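You operate a simulated robot arm through the tools that you are given. There is no shell and no other tool.

The job below is to be done with a simulated robot arm. You get a single attempt, and the scene is never put back.

Task
Put things in order on the top of the teal-backed bench. At the end: the grey wide steel ring stands on top of the white stepped plug; the green-handled felt dabber stands on top of the green printed block; one of the clear beakers from the top of the teal-backed bench is on the green mat on the teal-backed bench; the grey plain steel fitting from the top of the teal-backed bench is on the square silver plate; whatever was shut is shut again. Leave all else as you found it, and nothing knocked over. Set down upright: clear beaker.

The check looks at the end state, three seconds after you hand in, the way a careful person would. Anything else that was tipped, shoved, dropped, spilled or broken makes it a failure.

Robot
A 6-joint arm with a two-finger parallel gripper, fixed in place. Base frame: the origin is at the foot of the arm, x ahead of it, y to its left, z up; the work surface is at about z = 800. Readings come in mm, degrees, newtons and seconds.
With the tool pointing down near the work surface it reaches from about 260 to 680 mm from the base axis. Its first joint turns from -66.0 to 66.0 degrees. Payload 2.9 kg.
The TCP is the grasp point between the finger pads, 30 mm short of the fingertips. In the tool frame z runs along the fingers and y along their closing line. The gripper opens to 110 mm. The fingers are 20 mm wide and 10 mm thick; the gripper's body (48 by 112 mm) begins 55 mm behind the TCP.
Orientation is told as [roll, pitch, yaw] about the base's x, y, z axes, in that order, counted from this pose: with the fingers straight down and closing along the base's y, the tool's x points along the base's -x, its y along +y and its z along -z.

Tools
- The arm moves only by the tool drive_tool. Its argument "deltas" is a list of rows, each an object (a shift or turn left out is 0, a gripper value left out holds the last) with "hand": the finger opening in mm, from 0 to 110; "slide": the shift along the tool's x, y, z in units of 20 mm (1.0 is 20 mm), a list of three; "rot": the turn, a rotation vector about the tool's x, y, z in units of 5 degrees (1.0 is 5 degrees), a list of three. In form: [{"hand": hand, "slide": [tx, ty, tz], "rot": [wx, wy, wz]}, ...]. A call has 1 to 20 rows; each row shifts and turns the commanded pose from where the row before left it, along the tool's axes as they then stand. A call with a number of a shift or a turn outside -1 to 1 is refused whole. Rows are played at 5 a second. More than 50 mm and 8.6 degrees between two rows, or a gripper value outside its range, and nothing of the call is played. Where a pose cannot be reached the arm comes as near as it can. A force on the tool above 40 N (or 10 N above the force at the start of the call, whichever is more), or a blocked arm, ends the call early, and 0.2 s more pass. Each finger travels about 108 mm/s and halts on what it meets, pressing with about 28 N; the grip force reading is that of the motor and also rises with nothing between the fingers. The clock runs only during rows and for 0.2 s after the last one: add rows that do not move to give the fingers time. The reply holds the time, the measured pose of the TCP, the force on the tool along the base axes, the opening and the grip force, in the units named above and with some noise, with the torque about the TCP (base axes, N m) and any sound that the robot's microphone picked up, and new pictures: "views" is both (left out), scene, wrist or none.
- Cameras (640 x 400 px; columns grow to the right, rows downward): "scene" is fixed at [72.8, 445.7, 1374.8]; the picture's right is [-0.76, -0.65, 0.00], its down [-0.47, 0.54, -0.70] and it looks along [0.45, -0.53, -0.72] (base axes); focal length 214 px, centre (320, 200). "wrist" rides on the gripper at [72, 17, -103] in the tool frame; the picture's right is [-0.23, 0.97, 0.00], its down [-0.76, -0.18, -0.62] and it looks along [-0.61, -0.14, 0.78] (tool axes); focal length 222 px, centre (320, 200). There is no depth. A picture from a camera that has moved, and an enlarged one, comes with that camera's place and axes in the base frame and with its lens. The place of the scene camera against the robot may be out by one fixed shift of up to 12 mm in any direction.
- inspect(camera, box): a new picture of the part [left, top, right, bottom] of that camera's present view, enlarged. It takes no simulated time.
- finish_job(): hands the job in; it is judged then, once.

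Nothing tells you positions but the pictures and the camera data. Unless the task says otherwise, let go and move clear before handing in.

The tools are called as name(argument=value, ...) on one line, values as JSON. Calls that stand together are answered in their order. drive_tool: Moves the arm, as the interface text tells. Its arguments: {"type":"object","properties":{"deltas":{"type":"array","items":{"type":"object","properties":{"hand":{"type":"number"},"slide":{"type":"array","items":{"type":"number"}},"rot":{"type":"array","items":{"type":"number"}}}}},"views":{"type":"string","enum":["both","scene","wrist","none"]}},"required":["deltas"]} The other tools are called the same way: inspect (camera, box) takes an enlarged picture of a part of a camera's view; finish_job () hands the job in.

At the start:

```text
time: 0.0
position: [507.8, -55.9, 1154.1]
tool_rot: [0.0, 0.0, 0.1]
contact_force: [-1.0, -0.8, -0.2]
torque: [0.0, -0.02, -0.03]
grip_width: 110.1
finger_force: 0.1
```

scene: 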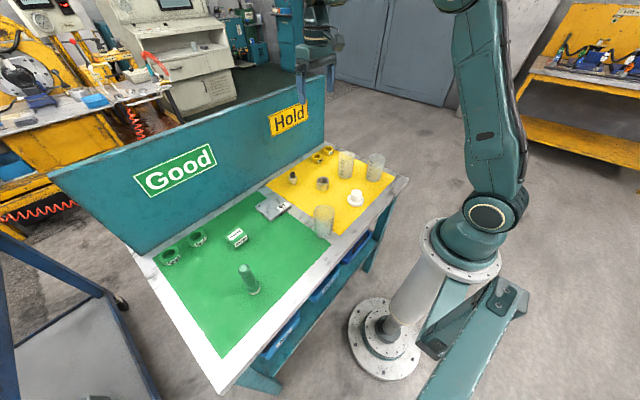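
wrist: 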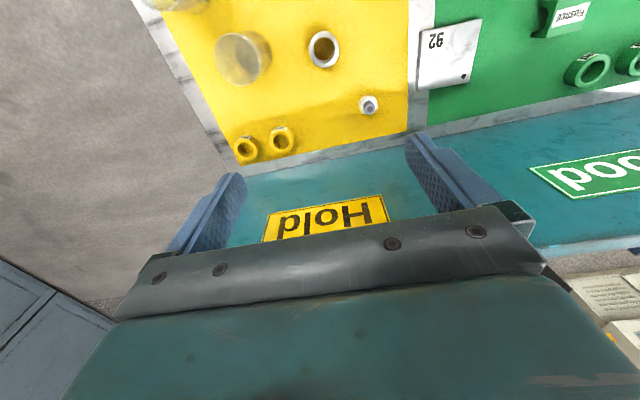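

I see a bench with a green mat (Good) and a yellow mat (Hold), with beakers, rings, a plug, a dabber, a block and a silver plate. First I enlarge the pictures to tell the items apart.

inspect(camera="scene", box=[240, 130, 420, 250])

inspect(camera="scene", box=[130, 180, 350, 320])

inspect(camera="wrist", box=[140, 0, 440, 180])

inspect(camera="wrist", box=[400, 0, 640, 150])

```text
3.33 times, centred on (330, 190) of scene
camera zoom: at [72.8, 445.7, 1374.8], right [-0.76, -0.65, 0.0], down [-0.47, 0.54, -0.7], along [0.45, -0.53, -0.72], focal length 715 px, centre (287, 233)
```

zoom: 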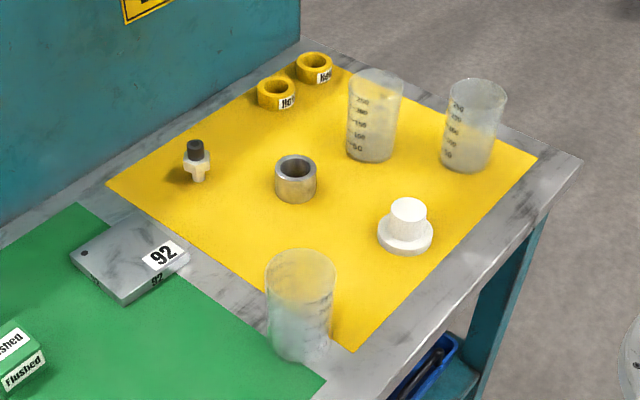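

```text
2.86 times, centred on (240, 250) of scene
camera zoom: at [72.8, 445.7, 1374.8], right [-0.76, -0.65, 0.0], down [-0.47, 0.54, -0.7], along [0.45, -0.53, -0.72], focal length 613 px, centre (549, 57)
```

zoom: 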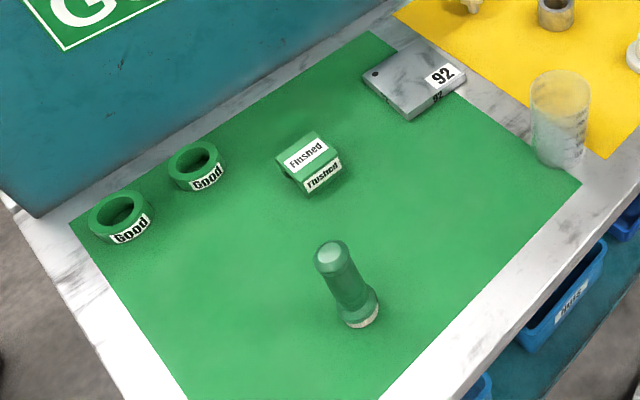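

```text
2.13 times, centred on (290, 90) of wrist
camera zoom: at [436.0, -37.8, 1256.8], right [0.23, 0.97, 0.0], down [0.76, -0.18, 0.62], along [0.61, -0.14, -0.78], focal length 474 px, centre (384, 435)
```

zoom: 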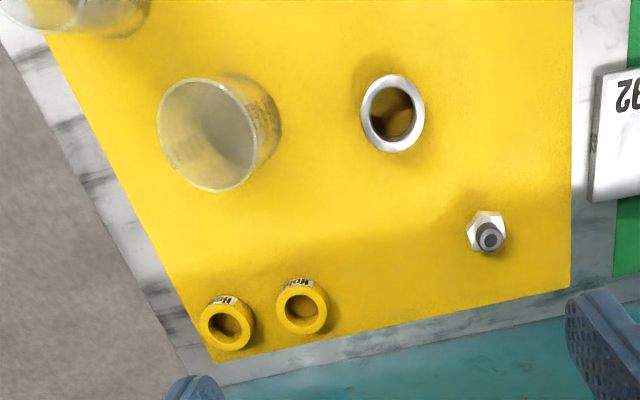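

```text
2.67 times, centred on (520, 75) of wrist
camera zoom: at [436.0, -37.8, 1256.8], right [0.23, 0.97, 0.0], down [0.76, -0.18, 0.62], along [0.61, -0.14, -0.78], focal length 592 px, centre (-213, 533)
```

zoom: 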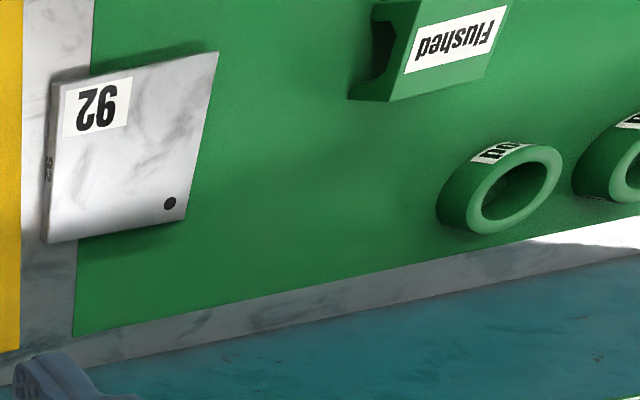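

I locate roughly: ring (470,-38), plug (327,-56), fitting (579,18), plate (524,167), near beaker (324,129), dabber (345,388), block (524,321). I move the wrist camera over the middle and then over the green side to measure more precisely.

drive_tool(deltas=[{"slide": [0.55, 0.975, 0.0]}, {"slide": [0.55, 0.975, 0.0]}, {"slide": [0.55, 0.975, 0.0]}, {"slide": [0.55, 0.975, 0.0]}, {"slide": [0.55, 0.975, 0.0]}, {"slide": [0.55, 0.975, 0.0]}, {"slide": [0.55, 0.975, 0.0]}, {"slide": [0.55, 0.975, 0.0]}, {}], views="both")

```text
time: 2.0
position: [420.7, 101.4, 1153.9]
tool_rot: [0.1, 0.0, 0.0]
contact_force: [0.2, 0.4, -0.1]
torque: [0.02, 0.0, -0.03]
grip_width: 110.1
finger_force: 0.1
camera wrist: at [348.5, 119.5, 1256.8], right [0.23, 0.97, 0.0], down [0.76, -0.18, 0.62], along [0.61, -0.14, -0.78], focal length 222 px, centre (320, 200)
```

scene: 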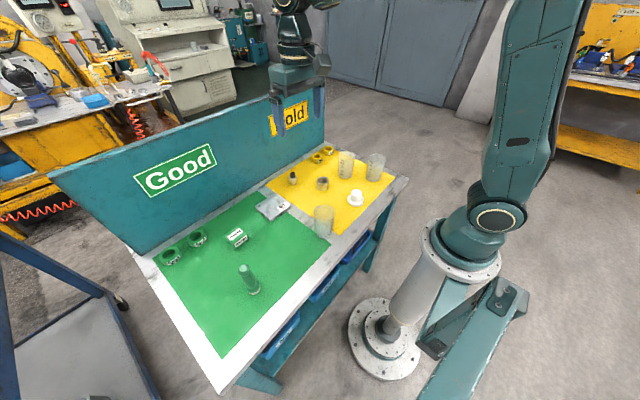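
wrist: 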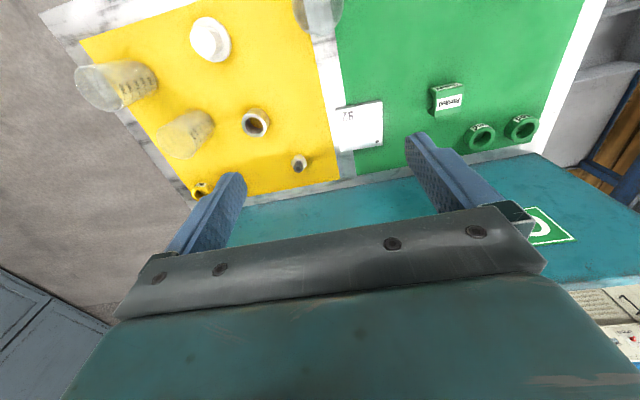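

This view covers the plug, ring, beakers, fitting, plate and block. I enlarge it to measure.

inspect(camera="wrist", box=[70, 0, 230, 100])

inspect(camera="wrist", box=[230, 80, 390, 180])

inspect(camera="wrist", box=[400, 60, 560, 160])

inspect(camera="wrist", box=[240, 0, 400, 100])

```text
4.00 times, centred on (150, 50) of wrist
camera zoom: at [348.5, 119.5, 1256.8], right [0.23, 0.97, 0.0], down [0.76, -0.18, 0.62], along [0.61, -0.14, -0.78], focal length 888 px, centre (1000, 800)
```

zoom: 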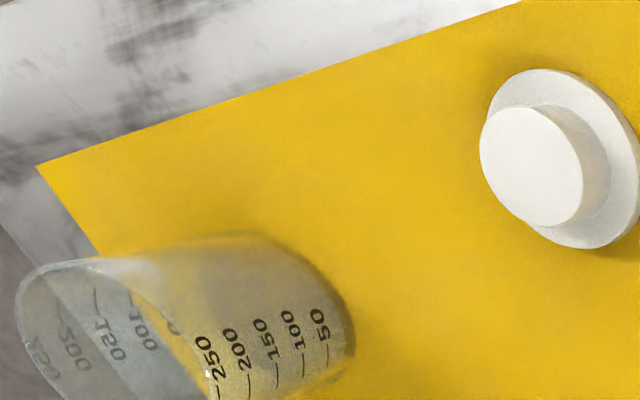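

```text
4.00 times, centred on (310, 130) of wrist
camera zoom: at [348.5, 119.5, 1256.8], right [0.23, 0.97, 0.0], down [0.76, -0.18, 0.62], along [0.61, -0.14, -0.78], focal length 888 px, centre (360, 480)
```

zoom: 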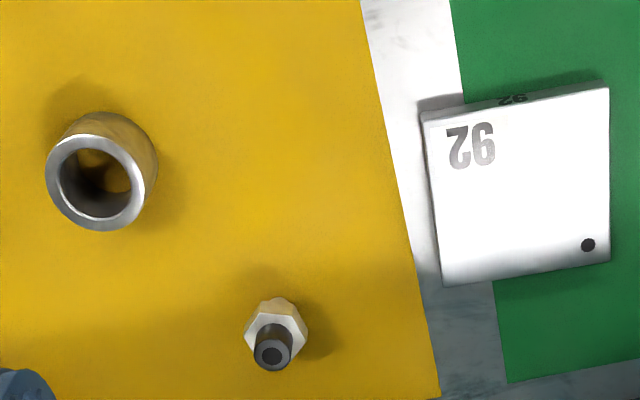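

```text
4.00 times, centred on (480, 110) of wrist
camera zoom: at [348.5, 119.5, 1256.8], right [0.23, 0.97, 0.0], down [0.76, -0.18, 0.62], along [0.61, -0.14, -0.78], focal length 888 px, centre (-320, 560)
```

zoom: 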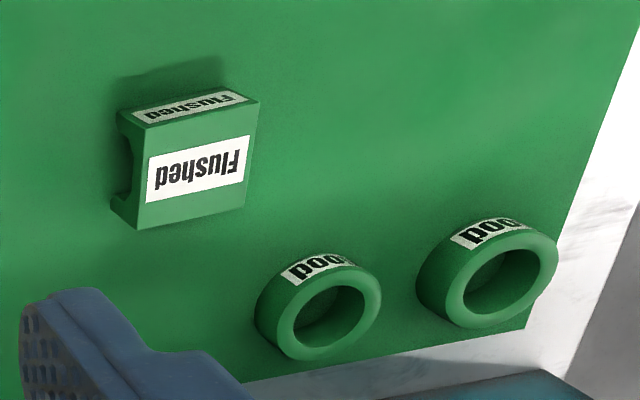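

```text
4.00 times, centred on (320, 50) of wrist
camera zoom: at [348.5, 119.5, 1256.8], right [0.23, 0.97, 0.0], down [0.76, -0.18, 0.62], along [0.61, -0.14, -0.78], focal length 888 px, centre (320, 800)
```

zoom: 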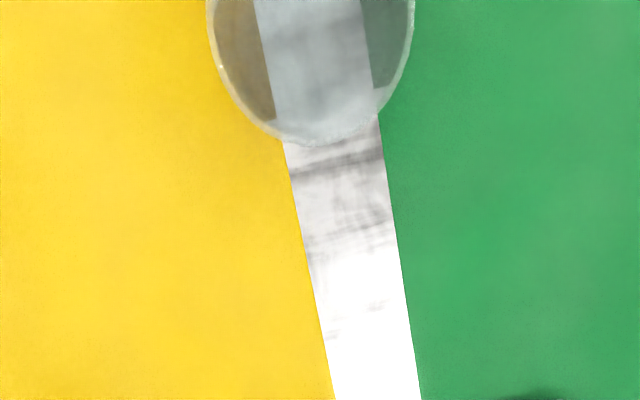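

The plate is centred near (530,160) and the fitting near (571,20), and the block and the beakers are clear. I start with the near beaker and hover above it for a close look.

drive_tool(deltas=[{"slide": [0.6, 0.175, 0.75]}, {"slide": [0.6, 0.175, 0.75]}, {"slide": [0.6, 0.175, 0.75]}, {"slide": [0.6, 0.175, 0.75]}, {"slide": [0.6, 0.175, 0.75]}, {"slide": [0.6, 0.175, 0.75]}, {"slide": [0.6, 0.175, 0.75]}, {"slide": [0.6, 0.175, 0.75]}, {}], views="both")

```text
time: 4.0
position: [323.9, 130.2, 1033.2]
tool_rot: [0.0, 0.0, 0.1]
contact_force: [-0.6, 0.5, 0.8]
torque: [0.0, 0.01, 0.01]
grip_width: 109.8
finger_force: 0.1
camera wrist: at [251.8, 147.8, 1136.2], right [0.23, 0.97, 0.0], down [0.76, -0.18, 0.62], along [0.61, -0.14, -0.78], focal length 222 px, centre (320, 200)
```

scene: 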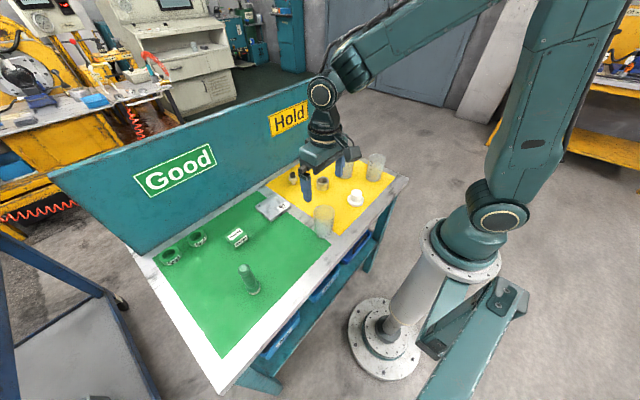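
wrist: 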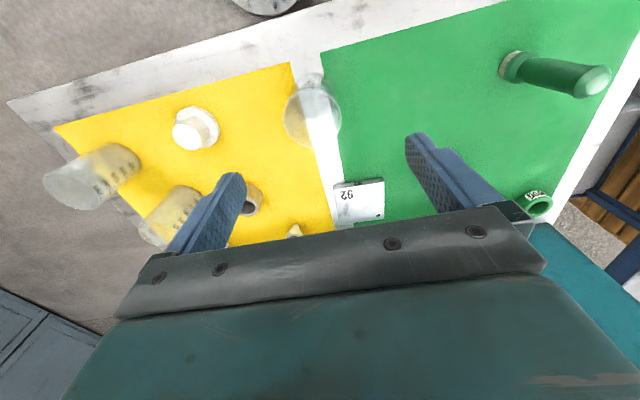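

I enlarge the beaker and the dabber from here.

inspect(camera="wrist", box=[240, 50, 400, 150])

inspect(camera="wrist", box=[480, 20, 640, 120])

inspect(camera="scene", box=[290, 190, 370, 240])

```text
4.00 times, centred on (320, 100) of wrist
camera zoom: at [251.8, 147.8, 1136.2], right [0.23, 0.97, 0.0], down [0.76, -0.18, 0.62], along [0.61, -0.14, -0.78], focal length 888 px, centre (320, 600)
```

zoom: 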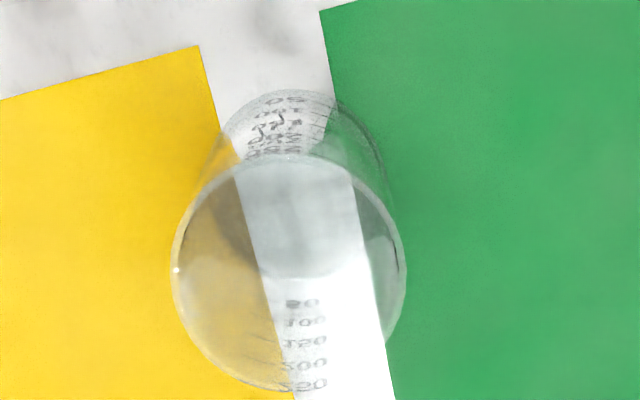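

```text
4.00 times, centred on (560, 70) of wrist
camera zoom: at [251.8, 147.8, 1136.2], right [0.23, 0.97, 0.0], down [0.76, -0.18, 0.62], along [0.61, -0.14, -0.78], focal length 888 px, centre (-640, 720)
```

zoom: 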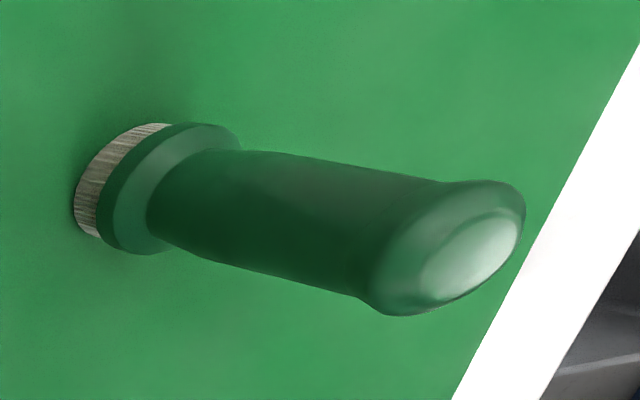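

```text
8.00 times, centred on (330, 215) of scene
camera zoom: at [72.8, 445.7, 1374.8], right [-0.76, -0.65, 0.0], down [-0.47, 0.54, -0.7], along [0.45, -0.53, -0.72], focal length 1716 px, centre (240, 80)
```

zoom: 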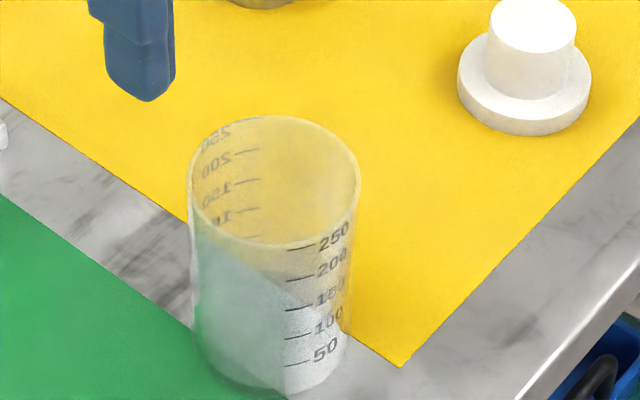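

The near beaker is about 64 mm wide and 92 mm high, centred near (327,120). I line up above it and descend part way to check.

drive_tool(deltas=[{"slide": [-0.15, -0.45, 0.0]}, {"slide": [0, 0, 1]}, {"slide": [0, 0, 1]}, {"slide": [0, 0, 1]}, {"slide": [0, 0, 0.7]}, {}], views="wrist")

inspect(camera="wrist", box=[200, 40, 440, 190])

```text
time: 5.4
position: [326.6, 119.3, 958.6]
tool_rot: [0.0, 0.0, 0.0]
contact_force: [0.8, -1.1, -0.1]
torque: [-0.02, 0.02, -0.02]
grip_width: 109.9
finger_force: 0.1
camera wrist: at [254.0, 136.2, 1062.1], right [0.23, 0.97, 0.0], down [0.76, -0.18, 0.62], along [0.61, -0.14, -0.78], focal length 222 px, centre (320, 200)
```

wrist: 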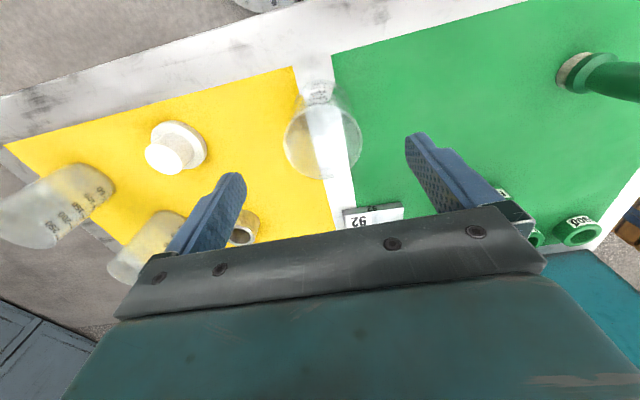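

```text
2.67 times, centred on (320, 115) of wrist
camera zoom: at [254.0, 136.2, 1062.1], right [0.23, 0.97, 0.0], down [0.76, -0.18, 0.62], along [0.61, -0.14, -0.78], focal length 592 px, centre (320, 427)
```

zoom: 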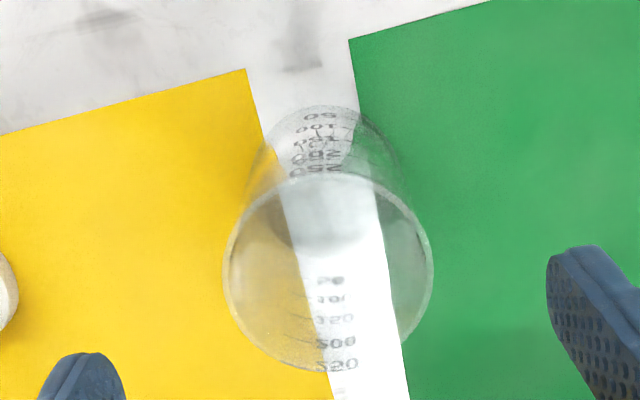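

The beaker centre is at about (328,121), rim at z about 893. I descend around it and close.

drive_tool(deltas=[{"slide": [-0.05, 0.08, 0.0]}, {"slide": [0, 0, 1]}, {"slide": [0, 0, 1]}, {"slide": [0, 0, 1]}, {"slide": [0, 0, 1]}, {"slide": [0, 0, 0.85]}, {}, {"hand": 80}, {"hand": 62}, {"hand": 50}, {}, {}], views="both")

```text
time: 8.0
position: [329.6, 119.9, 861.3]
tool_rot: [0.0, 0.0, 0.0]
contact_force: [0.3, -0.5, -0.3]
torque: [0.0, -0.02, -0.02]
grip_width: 60.3
finger_force: 27.6
camera wrist: at [257.2, 137.7, 964.6], right [0.23, 0.97, 0.0], down [0.76, -0.18, 0.62], along [0.61, -0.14, -0.78], focal length 222 px, centre (320, 200)
```

scene: 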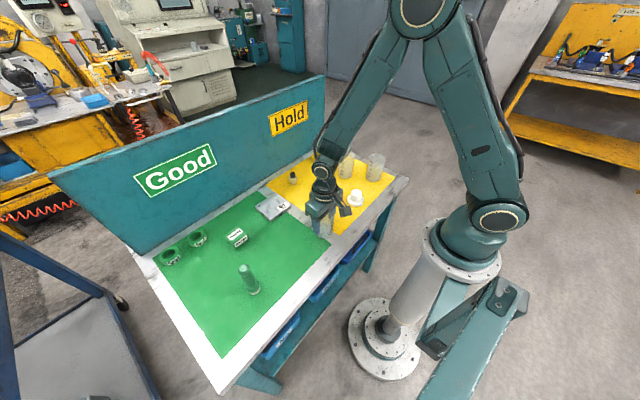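
wrist: 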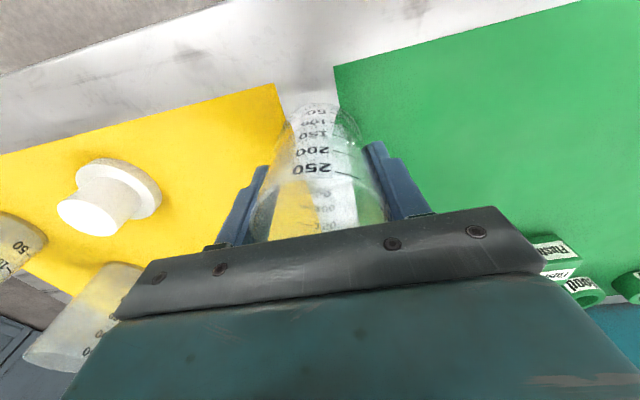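

The beaker is held at 60 mm. I lift it, carry it over the green mat to about (400,230) and lower it close to the surface.

drive_tool(deltas=[{"slide": [0, 0, -0.5]}, {"slide": [0, 0, -1]}, {"slide": [0, 0, -1]}, {"slide": [0, 0, -0.5]}, {"slide": [-0.6, 0.9, 0]}, {"slide": [-0.6, 0.9, 0]}, {"slide": [-0.6, 0.9, 0]}, {"slide": [-0.6, 0.9, 0]}, {"slide": [-0.6, 0.9, 0]}, {"slide": [-0.6, 0.9, 0]}, {}, {"slide": [0, 0, 0.7]}, {"slide": [0, 0, 0.7]}, {"slide": [0, 0, 0.7]}, {"slide": [0, 0, 0.5]}, {}], views="both")

```text
time: 11.4
position: [400.4, 228.2, 869.4]
tool_rot: [-0.1, 0.0, 0.1]
contact_force: [-0.6, 0.1, -0.5]
torque: [0.01, -0.02, 0.0]
grip_width: 60.8
finger_force: 27.8
camera wrist: at [328.5, 245.8, 972.7], right [0.23, 0.97, 0.0], down [0.76, -0.18, 0.62], along [0.61, -0.14, -0.78], focal length 222 px, centre (320, 200)
```

scene: 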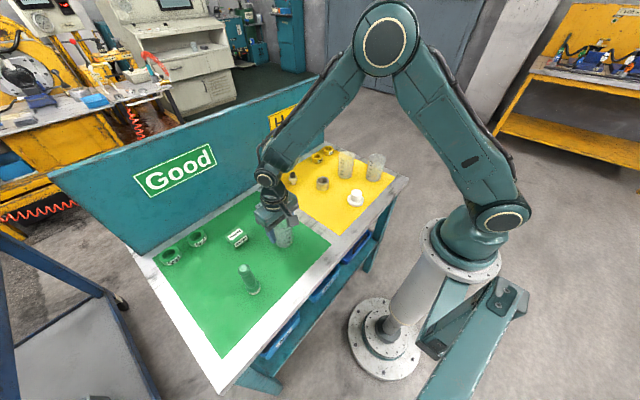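
wrist: 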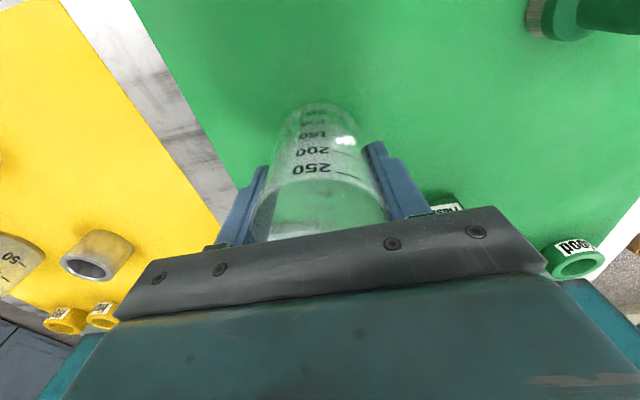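

It holds steady about 8 mm above the mat. I lower gently in small steps and watch the force.

drive_tool(deltas=[{"slide": [0, 0, 0.2]}, {"slide": [0, 0, 0.1]}, {"slide": [0, 0, 0.05]}, {}], views="none")

drive_tool(deltas=[{"slide": [0, 0, 0.05]}, {}], views="none")

```text
time: 12.4
position: [399.8, 228.6, 862.9]
tool_rot: [0.1, 0.0, 0.0]
contact_force: [-0.2, -0.2, 0.0]
torque: [0.0, 0.0, -0.01]
grip_width: 60.6
finger_force: 28.4
```

```text
time: 13.0
position: [400.0, 227.2, 861.3]
tool_rot: [-0.1, 0.0, 0.0]
contact_force: [0.5, 0.4, -0.3]
torque: [0.0, 0.04, -0.03]
grip_width: 60.4
finger_force: 28.1
```

drive_tool(deltas=[{"slide": [0, 0, 0.04]}, {}], views="none")

drive_tool(deltas=[{"slide": [0, 0, 0.04]}, {}], views="none")

```text
time: 13.6
position: [399.4, 229.5, 862.0]
tool_rot: [0.0, 0.0, 0.0]
contact_force: [0.9, -0.7, 0.2]
torque: [0.0, 0.02, -0.02]
grip_width: 60.4
finger_force: 27.9
```

```text
time: 14.2
position: [399.6, 228.8, 859.5]
tool_rot: [-0.1, 0.0, 0.0]
contact_force: [-1.2, 0.4, 2.1]
torque: [0.0, 0.0, 0.03]
grip_width: 60.4
finger_force: 27.9
```

The force in z now shows light contact, so the beaker is on the mat. I open and retreat upward.

drive_tool(deltas=[{"hand": 66}, {"hand": 80}, {"hand": 100}, {}, {"slide": [0, 0, -1]}, {"slide": [0, 0, -1]}, {"slide": [0, 0, -1]}, {"slide": [0, 0, -1]}, {"slide": [0, 0, -1]}, {"slide": [0, 0, -1]}, {}], views="both")

```text
time: 16.6
position: [398.2, 229.2, 979.3]
tool_rot: [-0.1, 0.0, 0.1]
contact_force: [-0.1, 0.0, 0.0]
torque: [0.01, 0.03, 0.0]
grip_width: 99.8
finger_force: 0.1
camera wrist: at [326.9, 246.4, 1083.5], right [0.23, 0.97, 0.0], down [0.76, -0.18, 0.62], along [0.61, -0.14, -0.78], focal length 222 px, centre (320, 200)
```

scene: 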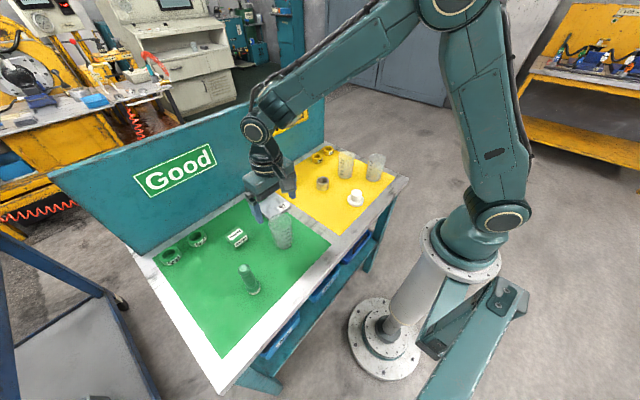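
wrist: 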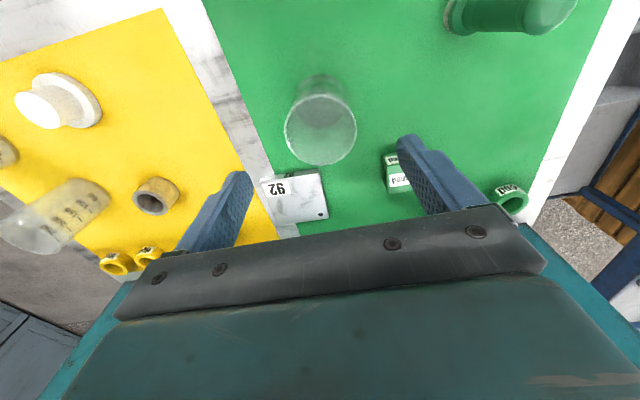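

The beaker stands upright on the green mat. Next I hover over the plug to measure it, on the way to the ring.

drive_tool(deltas=[{"slide": [0.233, -0.95, 0]}, {"slide": [0.233, -0.95, 0]}, {"slide": [0.233, -0.95, 0]}, {"slide": [0.233, -0.95, 0]}, {"slide": [0.233, -0.95, 0]}, {"slide": [0.233, -0.95, 0]}, {"slide": [0.233, -0.95, 0]}, {"slide": [0.233, -0.95, 0]}, {"slide": [0.233, -0.95, 0]}, {"slide": [0.233, -0.95, 0]}, {"slide": [0.233, -0.95, 0]}, {"slide": [0.233, -0.95, 0]}, {"slide": [0.233, -0.95, 0]}, {"slide": [0.233, -0.95, 0]}, {"slide": [0.233, -0.95, 0]}, {"slide": [0, 0, 1]}, {"slide": [0, 0, 0.5]}, {}], views="wrist")

inspect(camera="wrist", box=[240, 50, 400, 150])

inspect(camera="scene", box=[290, 160, 410, 235])

```text
time: 20.4
position: [329.0, -55.8, 949.0]
tool_rot: [0.0, 0.1, 0.0]
contact_force: [0.4, 0.1, -0.4]
torque: [0.01, -0.01, 0.01]
grip_width: 100.1
finger_force: 0.1
camera wrist: at [257.2, -38.3, 1053.3], right [0.23, 0.97, 0.0], down [0.76, -0.18, 0.62], along [0.61, -0.14, -0.78], focal length 222 px, centre (320, 200)
```

wrist: 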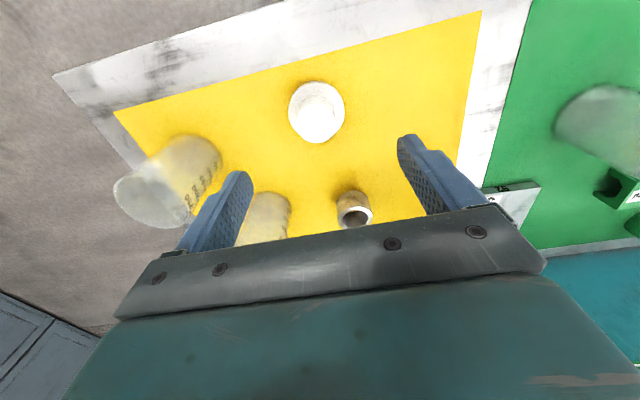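

```text
4.00 times, centred on (320, 100) of wrist
camera zoom: at [257.2, -38.3, 1053.3], right [0.23, 0.97, 0.0], down [0.76, -0.18, 0.62], along [0.61, -0.14, -0.78], focal length 888 px, centre (320, 600)
```

zoom: 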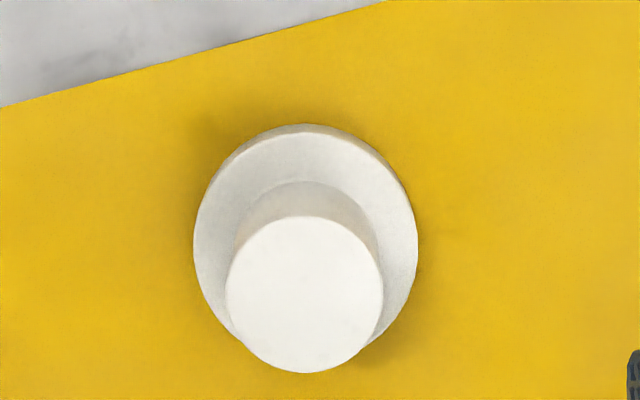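

```text
5.33 times, centred on (350, 198) of scene
camera zoom: at [72.8, 445.7, 1374.8], right [-0.76, -0.65, 0.0], down [-0.47, 0.54, -0.7], along [0.45, -0.53, -0.72], focal length 1144 px, centre (160, 213)
```

zoom: 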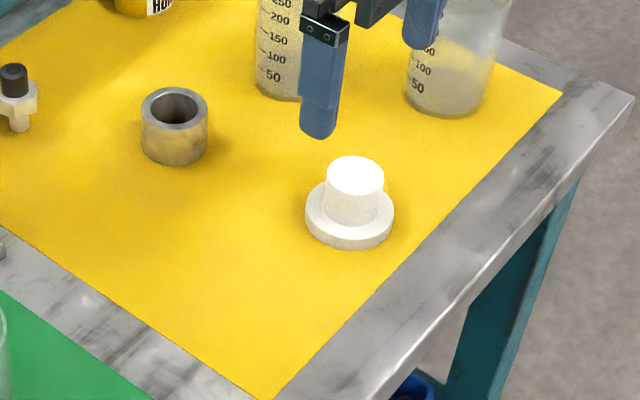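

The plug is near (328,-59), boss top about z 848, boss about 36–37 mm wide. I go over the ring to measure it.

drive_tool(deltas=[{"slide": [-0.875, 0.104, 0]}, {"slide": [-0.875, 0.104, 0]}, {"slide": [-0.875, 0.104, 0]}, {"slide": [-0.875, 0.104, 0]}, {"slide": [-0.875, 0.104, 0]}, {"slide": [-0.875, 0.104, 0]}, {"slide": [-0.875, 0.104, 0]}, {"slide": [-0.875, 0.104, 0]}, {"slide": [0, 0, 1]}, {"slide": [0, 0, 0.5]}, {}], views="wrist")

inspect(camera="wrist", box=[240, 70, 400, 170])

```text
time: 22.8
position: [470.0, -38.7, 921.1]
tool_rot: [0.0, -0.1, 0.0]
contact_force: [-0.1, -0.3, 0.6]
torque: [0.02, -0.03, -0.02]
grip_width: 100.1
finger_force: 0.1
camera wrist: at [398.2, -21.3, 1023.9], right [0.23, 0.97, 0.0], down [0.76, -0.18, 0.62], along [0.61, -0.14, -0.78], focal length 222 px, centre (320, 200)
```

wrist: 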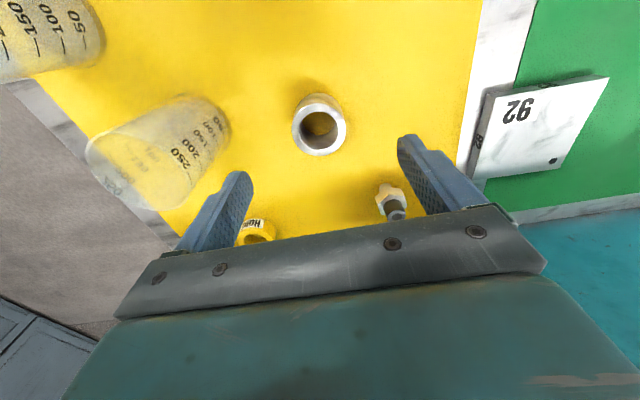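

```text
4.00 times, centred on (320, 120) of wrist
camera zoom: at [398.2, -21.3, 1023.9], right [0.23, 0.97, 0.0], down [0.76, -0.18, 0.62], along [0.61, -0.14, -0.78], focal length 888 px, centre (320, 520)
```

zoom: 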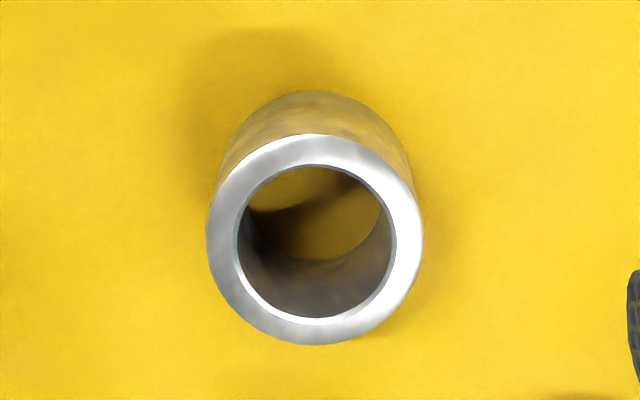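

The ring is about 47 mm outside, 34 mm inside and 36 mm high, centred at about (469,-39). So it will rest on the boss. I descend and grip it.

drive_tool(deltas=[{"slide": [0.06, 0, 0.0]}, {"slide": [0, 0, 1]}, {"slide": [0, 0, 1]}, {"slide": [0, 0, 1]}, {"slide": [0, 0, 0.8]}, {"slide": [0, 0, 0.5]}, {}, {"hand": 75}, {"hand": 60}, {"hand": 45}, {"hand": 38}, {}, {}], views="both")

```text
time: 25.6
position: [468.6, -40.5, 834.6]
tool_rot: [0.0, 0.0, 0.1]
contact_force: [-0.1, -0.8, -1.0]
torque: [-0.01, -0.05, -0.03]
grip_width: 45.7
finger_force: 27.8
camera wrist: at [397.0, -21.8, 938.2], right [0.23, 0.97, 0.0], down [0.76, -0.18, 0.62], along [0.61, -0.14, -0.78], focal length 222 px, centre (320, 200)
```

scene: 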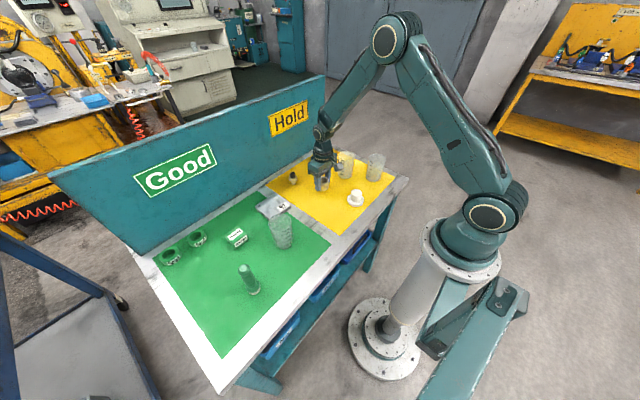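
wrist: 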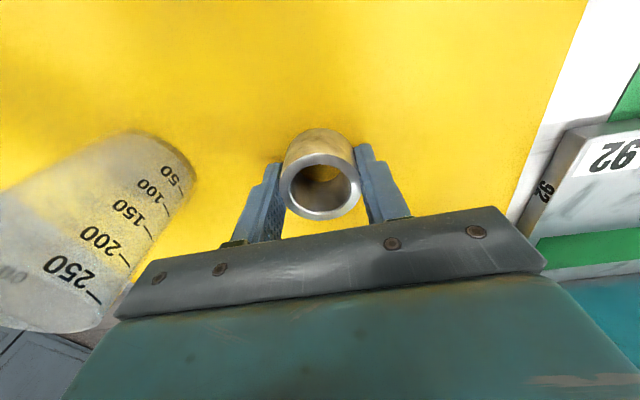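

The ring is held at 45.7 mm. I check how it looks between the fingers to calibrate the camera.

inspect(camera="wrist", box=[240, 115, 400, 215])

```text
4.00 times, centred on (320, 165) of wrist
camera zoom: at [397.0, -21.8, 938.2], right [0.23, 0.97, 0.0], down [0.76, -0.18, 0.62], along [0.61, -0.14, -0.78], focal length 888 px, centre (320, 340)
```

zoom: 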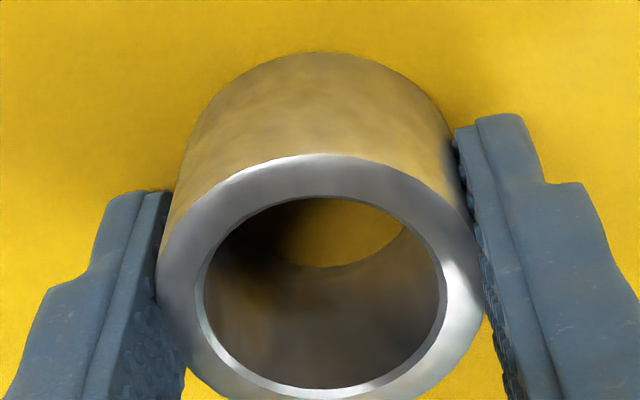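

I lift the ring and carry it above the plug.

drive_tool(deltas=[{"slide": [0, 0, -0.5]}, {"slide": [0, 0, -1]}, {"slide": [0, 0, -1]}, {"slide": [0, 0, -1]}, {"slide": [0, 0, -0.5]}, {"slide": [0.871, -0.129, 0]}, {"slide": [0.871, -0.129, 0]}, {"slide": [0.871, -0.129, 0]}, {"slide": [0.871, -0.129, 0]}, {"slide": [0.871, -0.129, 0]}, {"slide": [0.871, -0.129, 0]}, {"slide": [0.871, -0.129, 0]}, {"slide": [0.871, -0.129, 0]}, {}, {}], views="both")

inspect(camera="wrist", box=[240, 80, 400, 180])

inspect(camera="scene", box=[300, 150, 420, 225])

```text
time: 28.8
position: [329.6, -60.0, 915.1]
tool_rot: [0.0, 0.0, -0.1]
contact_force: [-1.2, 0.8, -2.1]
torque: [0.04, 0.02, -0.01]
grip_width: 45.4
finger_force: 28.8
camera wrist: at [257.8, -42.3, 1018.1], right [0.23, 0.97, 0.0], down [0.76, -0.18, 0.62], along [0.61, -0.14, -0.78], focal length 222 px, centre (320, 200)
```

scene: 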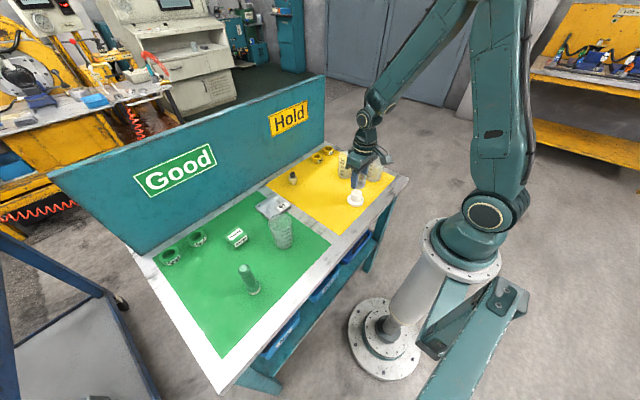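
wrist: 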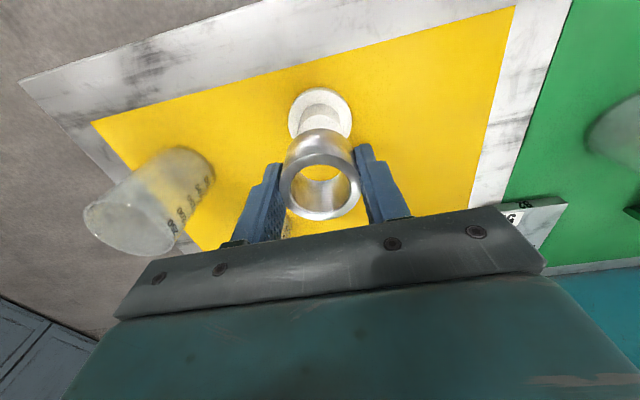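

```text
4.00 times, centred on (320, 130) of wrist
camera zoom: at [257.8, -42.3, 1018.1], right [0.23, 0.97, 0.0], down [0.76, -0.18, 0.62], along [0.61, -0.14, -0.78], focal length 888 px, centre (320, 480)
```

zoom: 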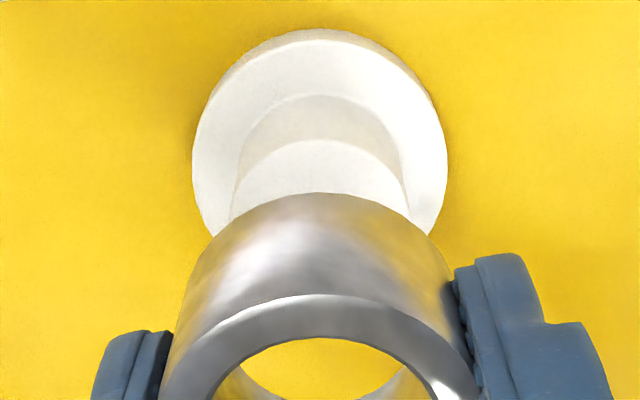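

```text
5.33 times, centred on (360, 188) of scene
camera zoom: at [72.9, 445.7, 1374.8], right [-0.76, -0.65, 0.0], down [-0.47, 0.54, -0.7], along [0.45, -0.53, -0.72], focal length 1144 px, centre (107, 267)
```

zoom: 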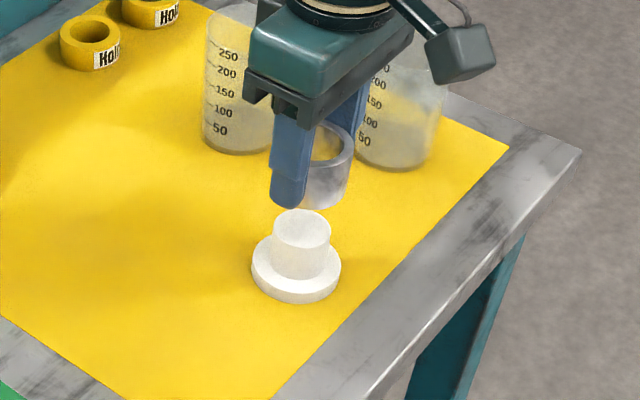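

The ring is centred over the plug to within a millimetre or so. I lower it carefully to contact.

drive_tool(deltas=[{"slide": [0.03, 0, 0.4]}, {"slide": [0, 0, 0.4]}, {"slide": [0, 0, 0.3]}, {"slide": [0, 0, 0.2]}, {}], views="none")

drive_tool(deltas=[{"slide": [0, 0, 0.06]}, {"slide": [0, 0, 0.06]}, {}], views="both")

inspect(camera="scene", box=[320, 165, 400, 215])

```text
time: 30.0
position: [328.2, -59.5, 888.5]
tool_rot: [0.0, 0.0, 0.0]
contact_force: [-0.2, 0.6, -2.2]
torque: [0.01, 0.02, 0.0]
grip_width: 45.4
finger_force: 28.6
```

```text
time: 30.8
position: [327.6, -60.3, 887.3]
tool_rot: [0.1, 0.0, 0.0]
contact_force: [-0.3, 0.3, -2.0]
torque: [0.01, -0.01, -0.01]
grip_width: 45.7
finger_force: 28.8
camera wrist: at [256.6, -42.1, 989.8], right [0.23, 0.97, 0.0], down [0.76, -0.18, 0.62], along [0.61, -0.14, -0.78], focal length 222 px, centre (320, 200)
```

scene: 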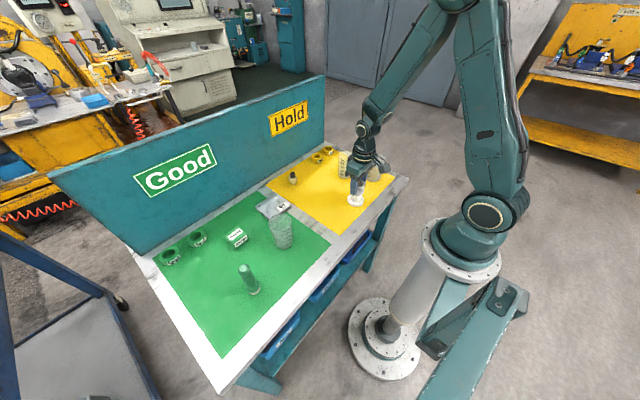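
wrist: 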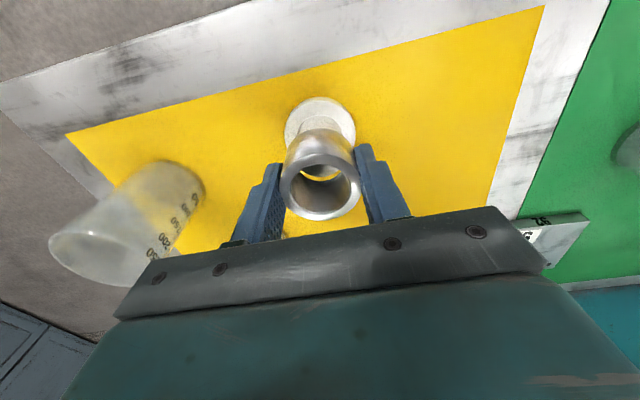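

```text
8.00 times, centred on (360, 190) of scene
camera zoom: at [72.9, 445.7, 1374.8], right [-0.76, -0.65, 0.0], down [-0.47, 0.54, -0.7], along [0.45, -0.53, -0.72], focal length 1716 px, centre (0, 280)
```

zoom: 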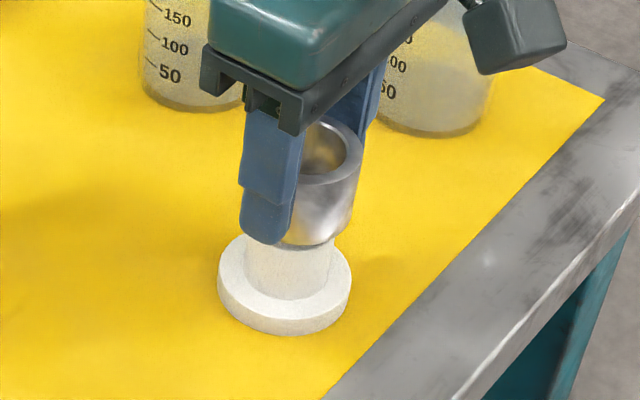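

Nearly there; the ring is just above the boss. I continue in about 1 mm steps.

drive_tool(deltas=[{"slide": [0, 0, 0.06]}, {"slide": [0, 0, 0.04]}, {}], views="none")

drive_tool(deltas=[{"slide": [0, 0, 0.05]}, {}], views="none")

drive_tool(deltas=[{"slide": [0, 0, 0.05]}, {}], views="none")

```text
time: 31.6
position: [329.3, -60.1, 884.3]
tool_rot: [0.1, 0.0, 0.1]
contact_force: [-0.2, 0.5, -1.7]
torque: [-0.02, 0.01, 0.02]
grip_width: 45.5
finger_force: 28.3
```

```text
time: 32.2
position: [328.6, -60.9, 882.0]
tool_rot: [0.0, 0.0, 0.0]
contact_force: [-0.8, 0.5, -2.3]
torque: [-0.03, 0.03, 0.02]
grip_width: 45.6
finger_force: 28.3
```

```text
time: 32.8
position: [329.6, -59.5, 881.5]
tool_rot: [-0.1, 0.0, 0.0]
contact_force: [0.0, 0.2, -2.6]
torque: [-0.01, -0.01, -0.02]
grip_width: 45.7
finger_force: 27.9
```

drive_tool(deltas=[{"slide": [0, 0, 0.05]}, {}], views="none")

drive_tool(deltas=[{"slide": [0, 0, 0.05]}, {}], views="both")

inspect(camera="scene", box=[320, 165, 400, 215])

inspect(camera="wrist", box=[240, 80, 400, 230])

```text
time: 33.4
position: [328.6, -58.5, 882.2]
tool_rot: [0.1, 0.0, 0.0]
contact_force: [-0.1, 0.2, -1.4]
torque: [0.01, 0.04, -0.06]
grip_width: 45.2
finger_force: 28.3
```

```text
time: 34.0
position: [329.7, -60.1, 879.9]
tool_rot: [0.1, 0.1, 0.0]
contact_force: [1.1, 1.2, -2.5]
torque: [-0.05, 0.02, -0.02]
grip_width: 45.7
finger_force: 28.1
camera wrist: at [256.5, -42.3, 983.6], right [0.23, 0.97, 0.0], down [0.76, -0.18, 0.62], along [0.61, -0.14, -0.78], focal length 222 px, centre (320, 200)
```

scene: 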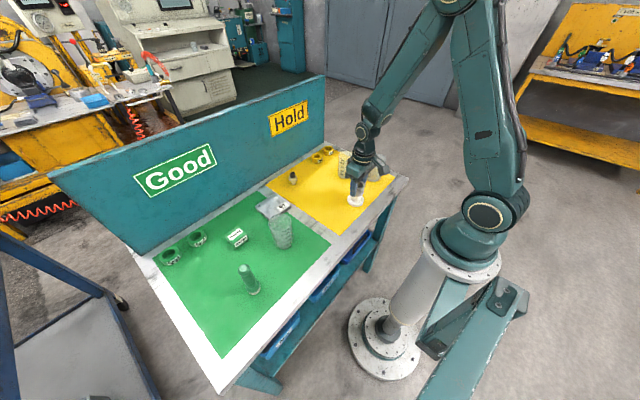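
wrist: 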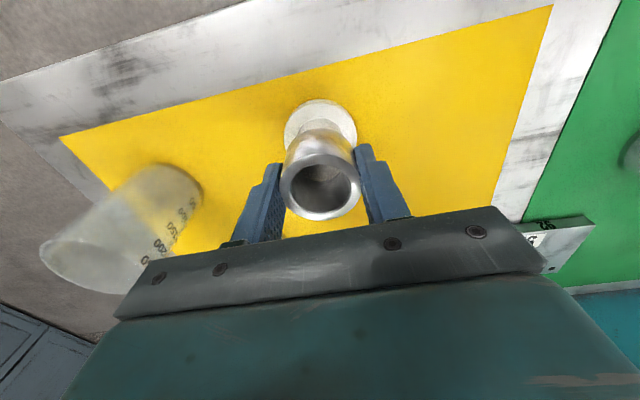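

```text
8.00 times, centred on (360, 190) of scene
camera zoom: at [72.9, 445.7, 1374.8], right [-0.76, -0.65, 0.0], down [-0.47, 0.54, -0.7], along [0.45, -0.53, -0.72], focal length 1716 px, centre (0, 280)
```

zoom: 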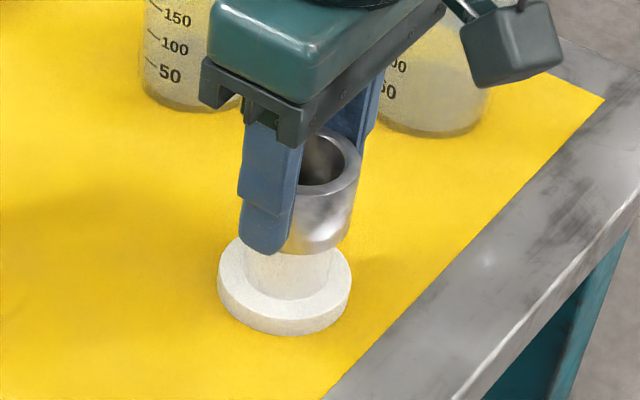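

```text
2.67 times, centred on (320, 155) of wrist
camera zoom: at [256.5, -42.3, 983.6], right [0.23, 0.97, 0.0], down [0.76, -0.18, 0.62], along [0.61, -0.14, -0.78], focal length 592 px, centre (320, 320)
```

zoom: 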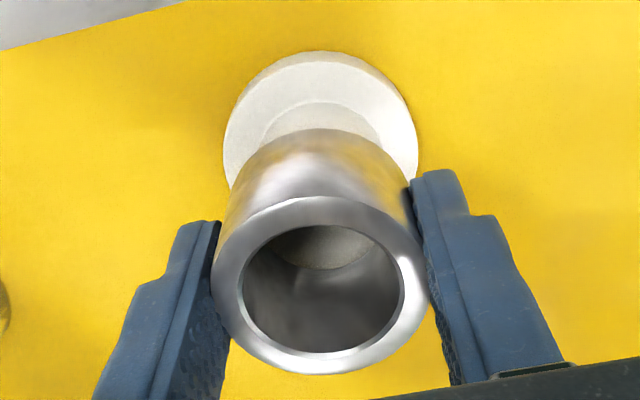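

Still no contact, alignment is good to within about 2 mm. I nudge slightly and continue lowering in small steps.

drive_tool(deltas=[{"slide": [-0.04, 0.02, 0.05]}, {}], views="none")

drive_tool(deltas=[{"slide": [0, 0, 0.05]}, {}], views="none")

drive_tool(deltas=[{"slide": [0, 0, 0.05]}, {}], views="scene")

inspect(camera="scene", box=[320, 165, 400, 215])

```text
time: 34.6
position: [330.6, -59.0, 880.9]
tool_rot: [-0.1, 0.0, 0.0]
contact_force: [0.0, -0.1, -2.2]
torque: [-0.02, -0.01, -0.02]
grip_width: 45.5
finger_force: 28.2
```

```text
time: 35.2
position: [329.0, -58.8, 878.3]
tool_rot: [0.0, 0.0, 0.0]
contact_force: [-0.4, 0.1, -1.9]
torque: [0.02, -0.04, -0.02]
grip_width: 45.7
finger_force: 28.7
```

```text
time: 35.8
position: [329.8, -58.2, 879.4]
tool_rot: [0.0, 0.0, 0.0]
contact_force: [-0.3, 0.4, 6.9]
torque: [0.06, 0.07, 0.01]
grip_width: 45.2
finger_force: 27.8
```

scene: 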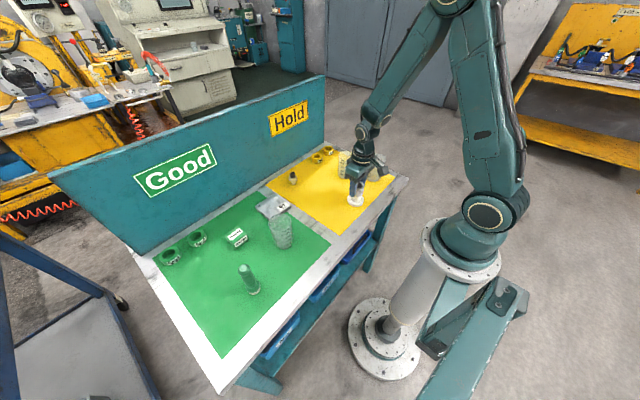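

```text
8.00 times, centred on (360, 190) of scene
camera zoom: at [72.8, 445.7, 1374.8], right [-0.76, -0.65, 0.0], down [-0.47, 0.54, -0.7], along [0.45, -0.53, -0.72], focal length 1716 px, centre (0, 280)
```

zoom: 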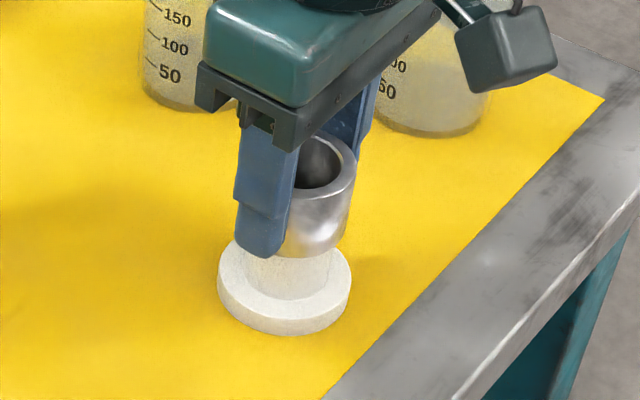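

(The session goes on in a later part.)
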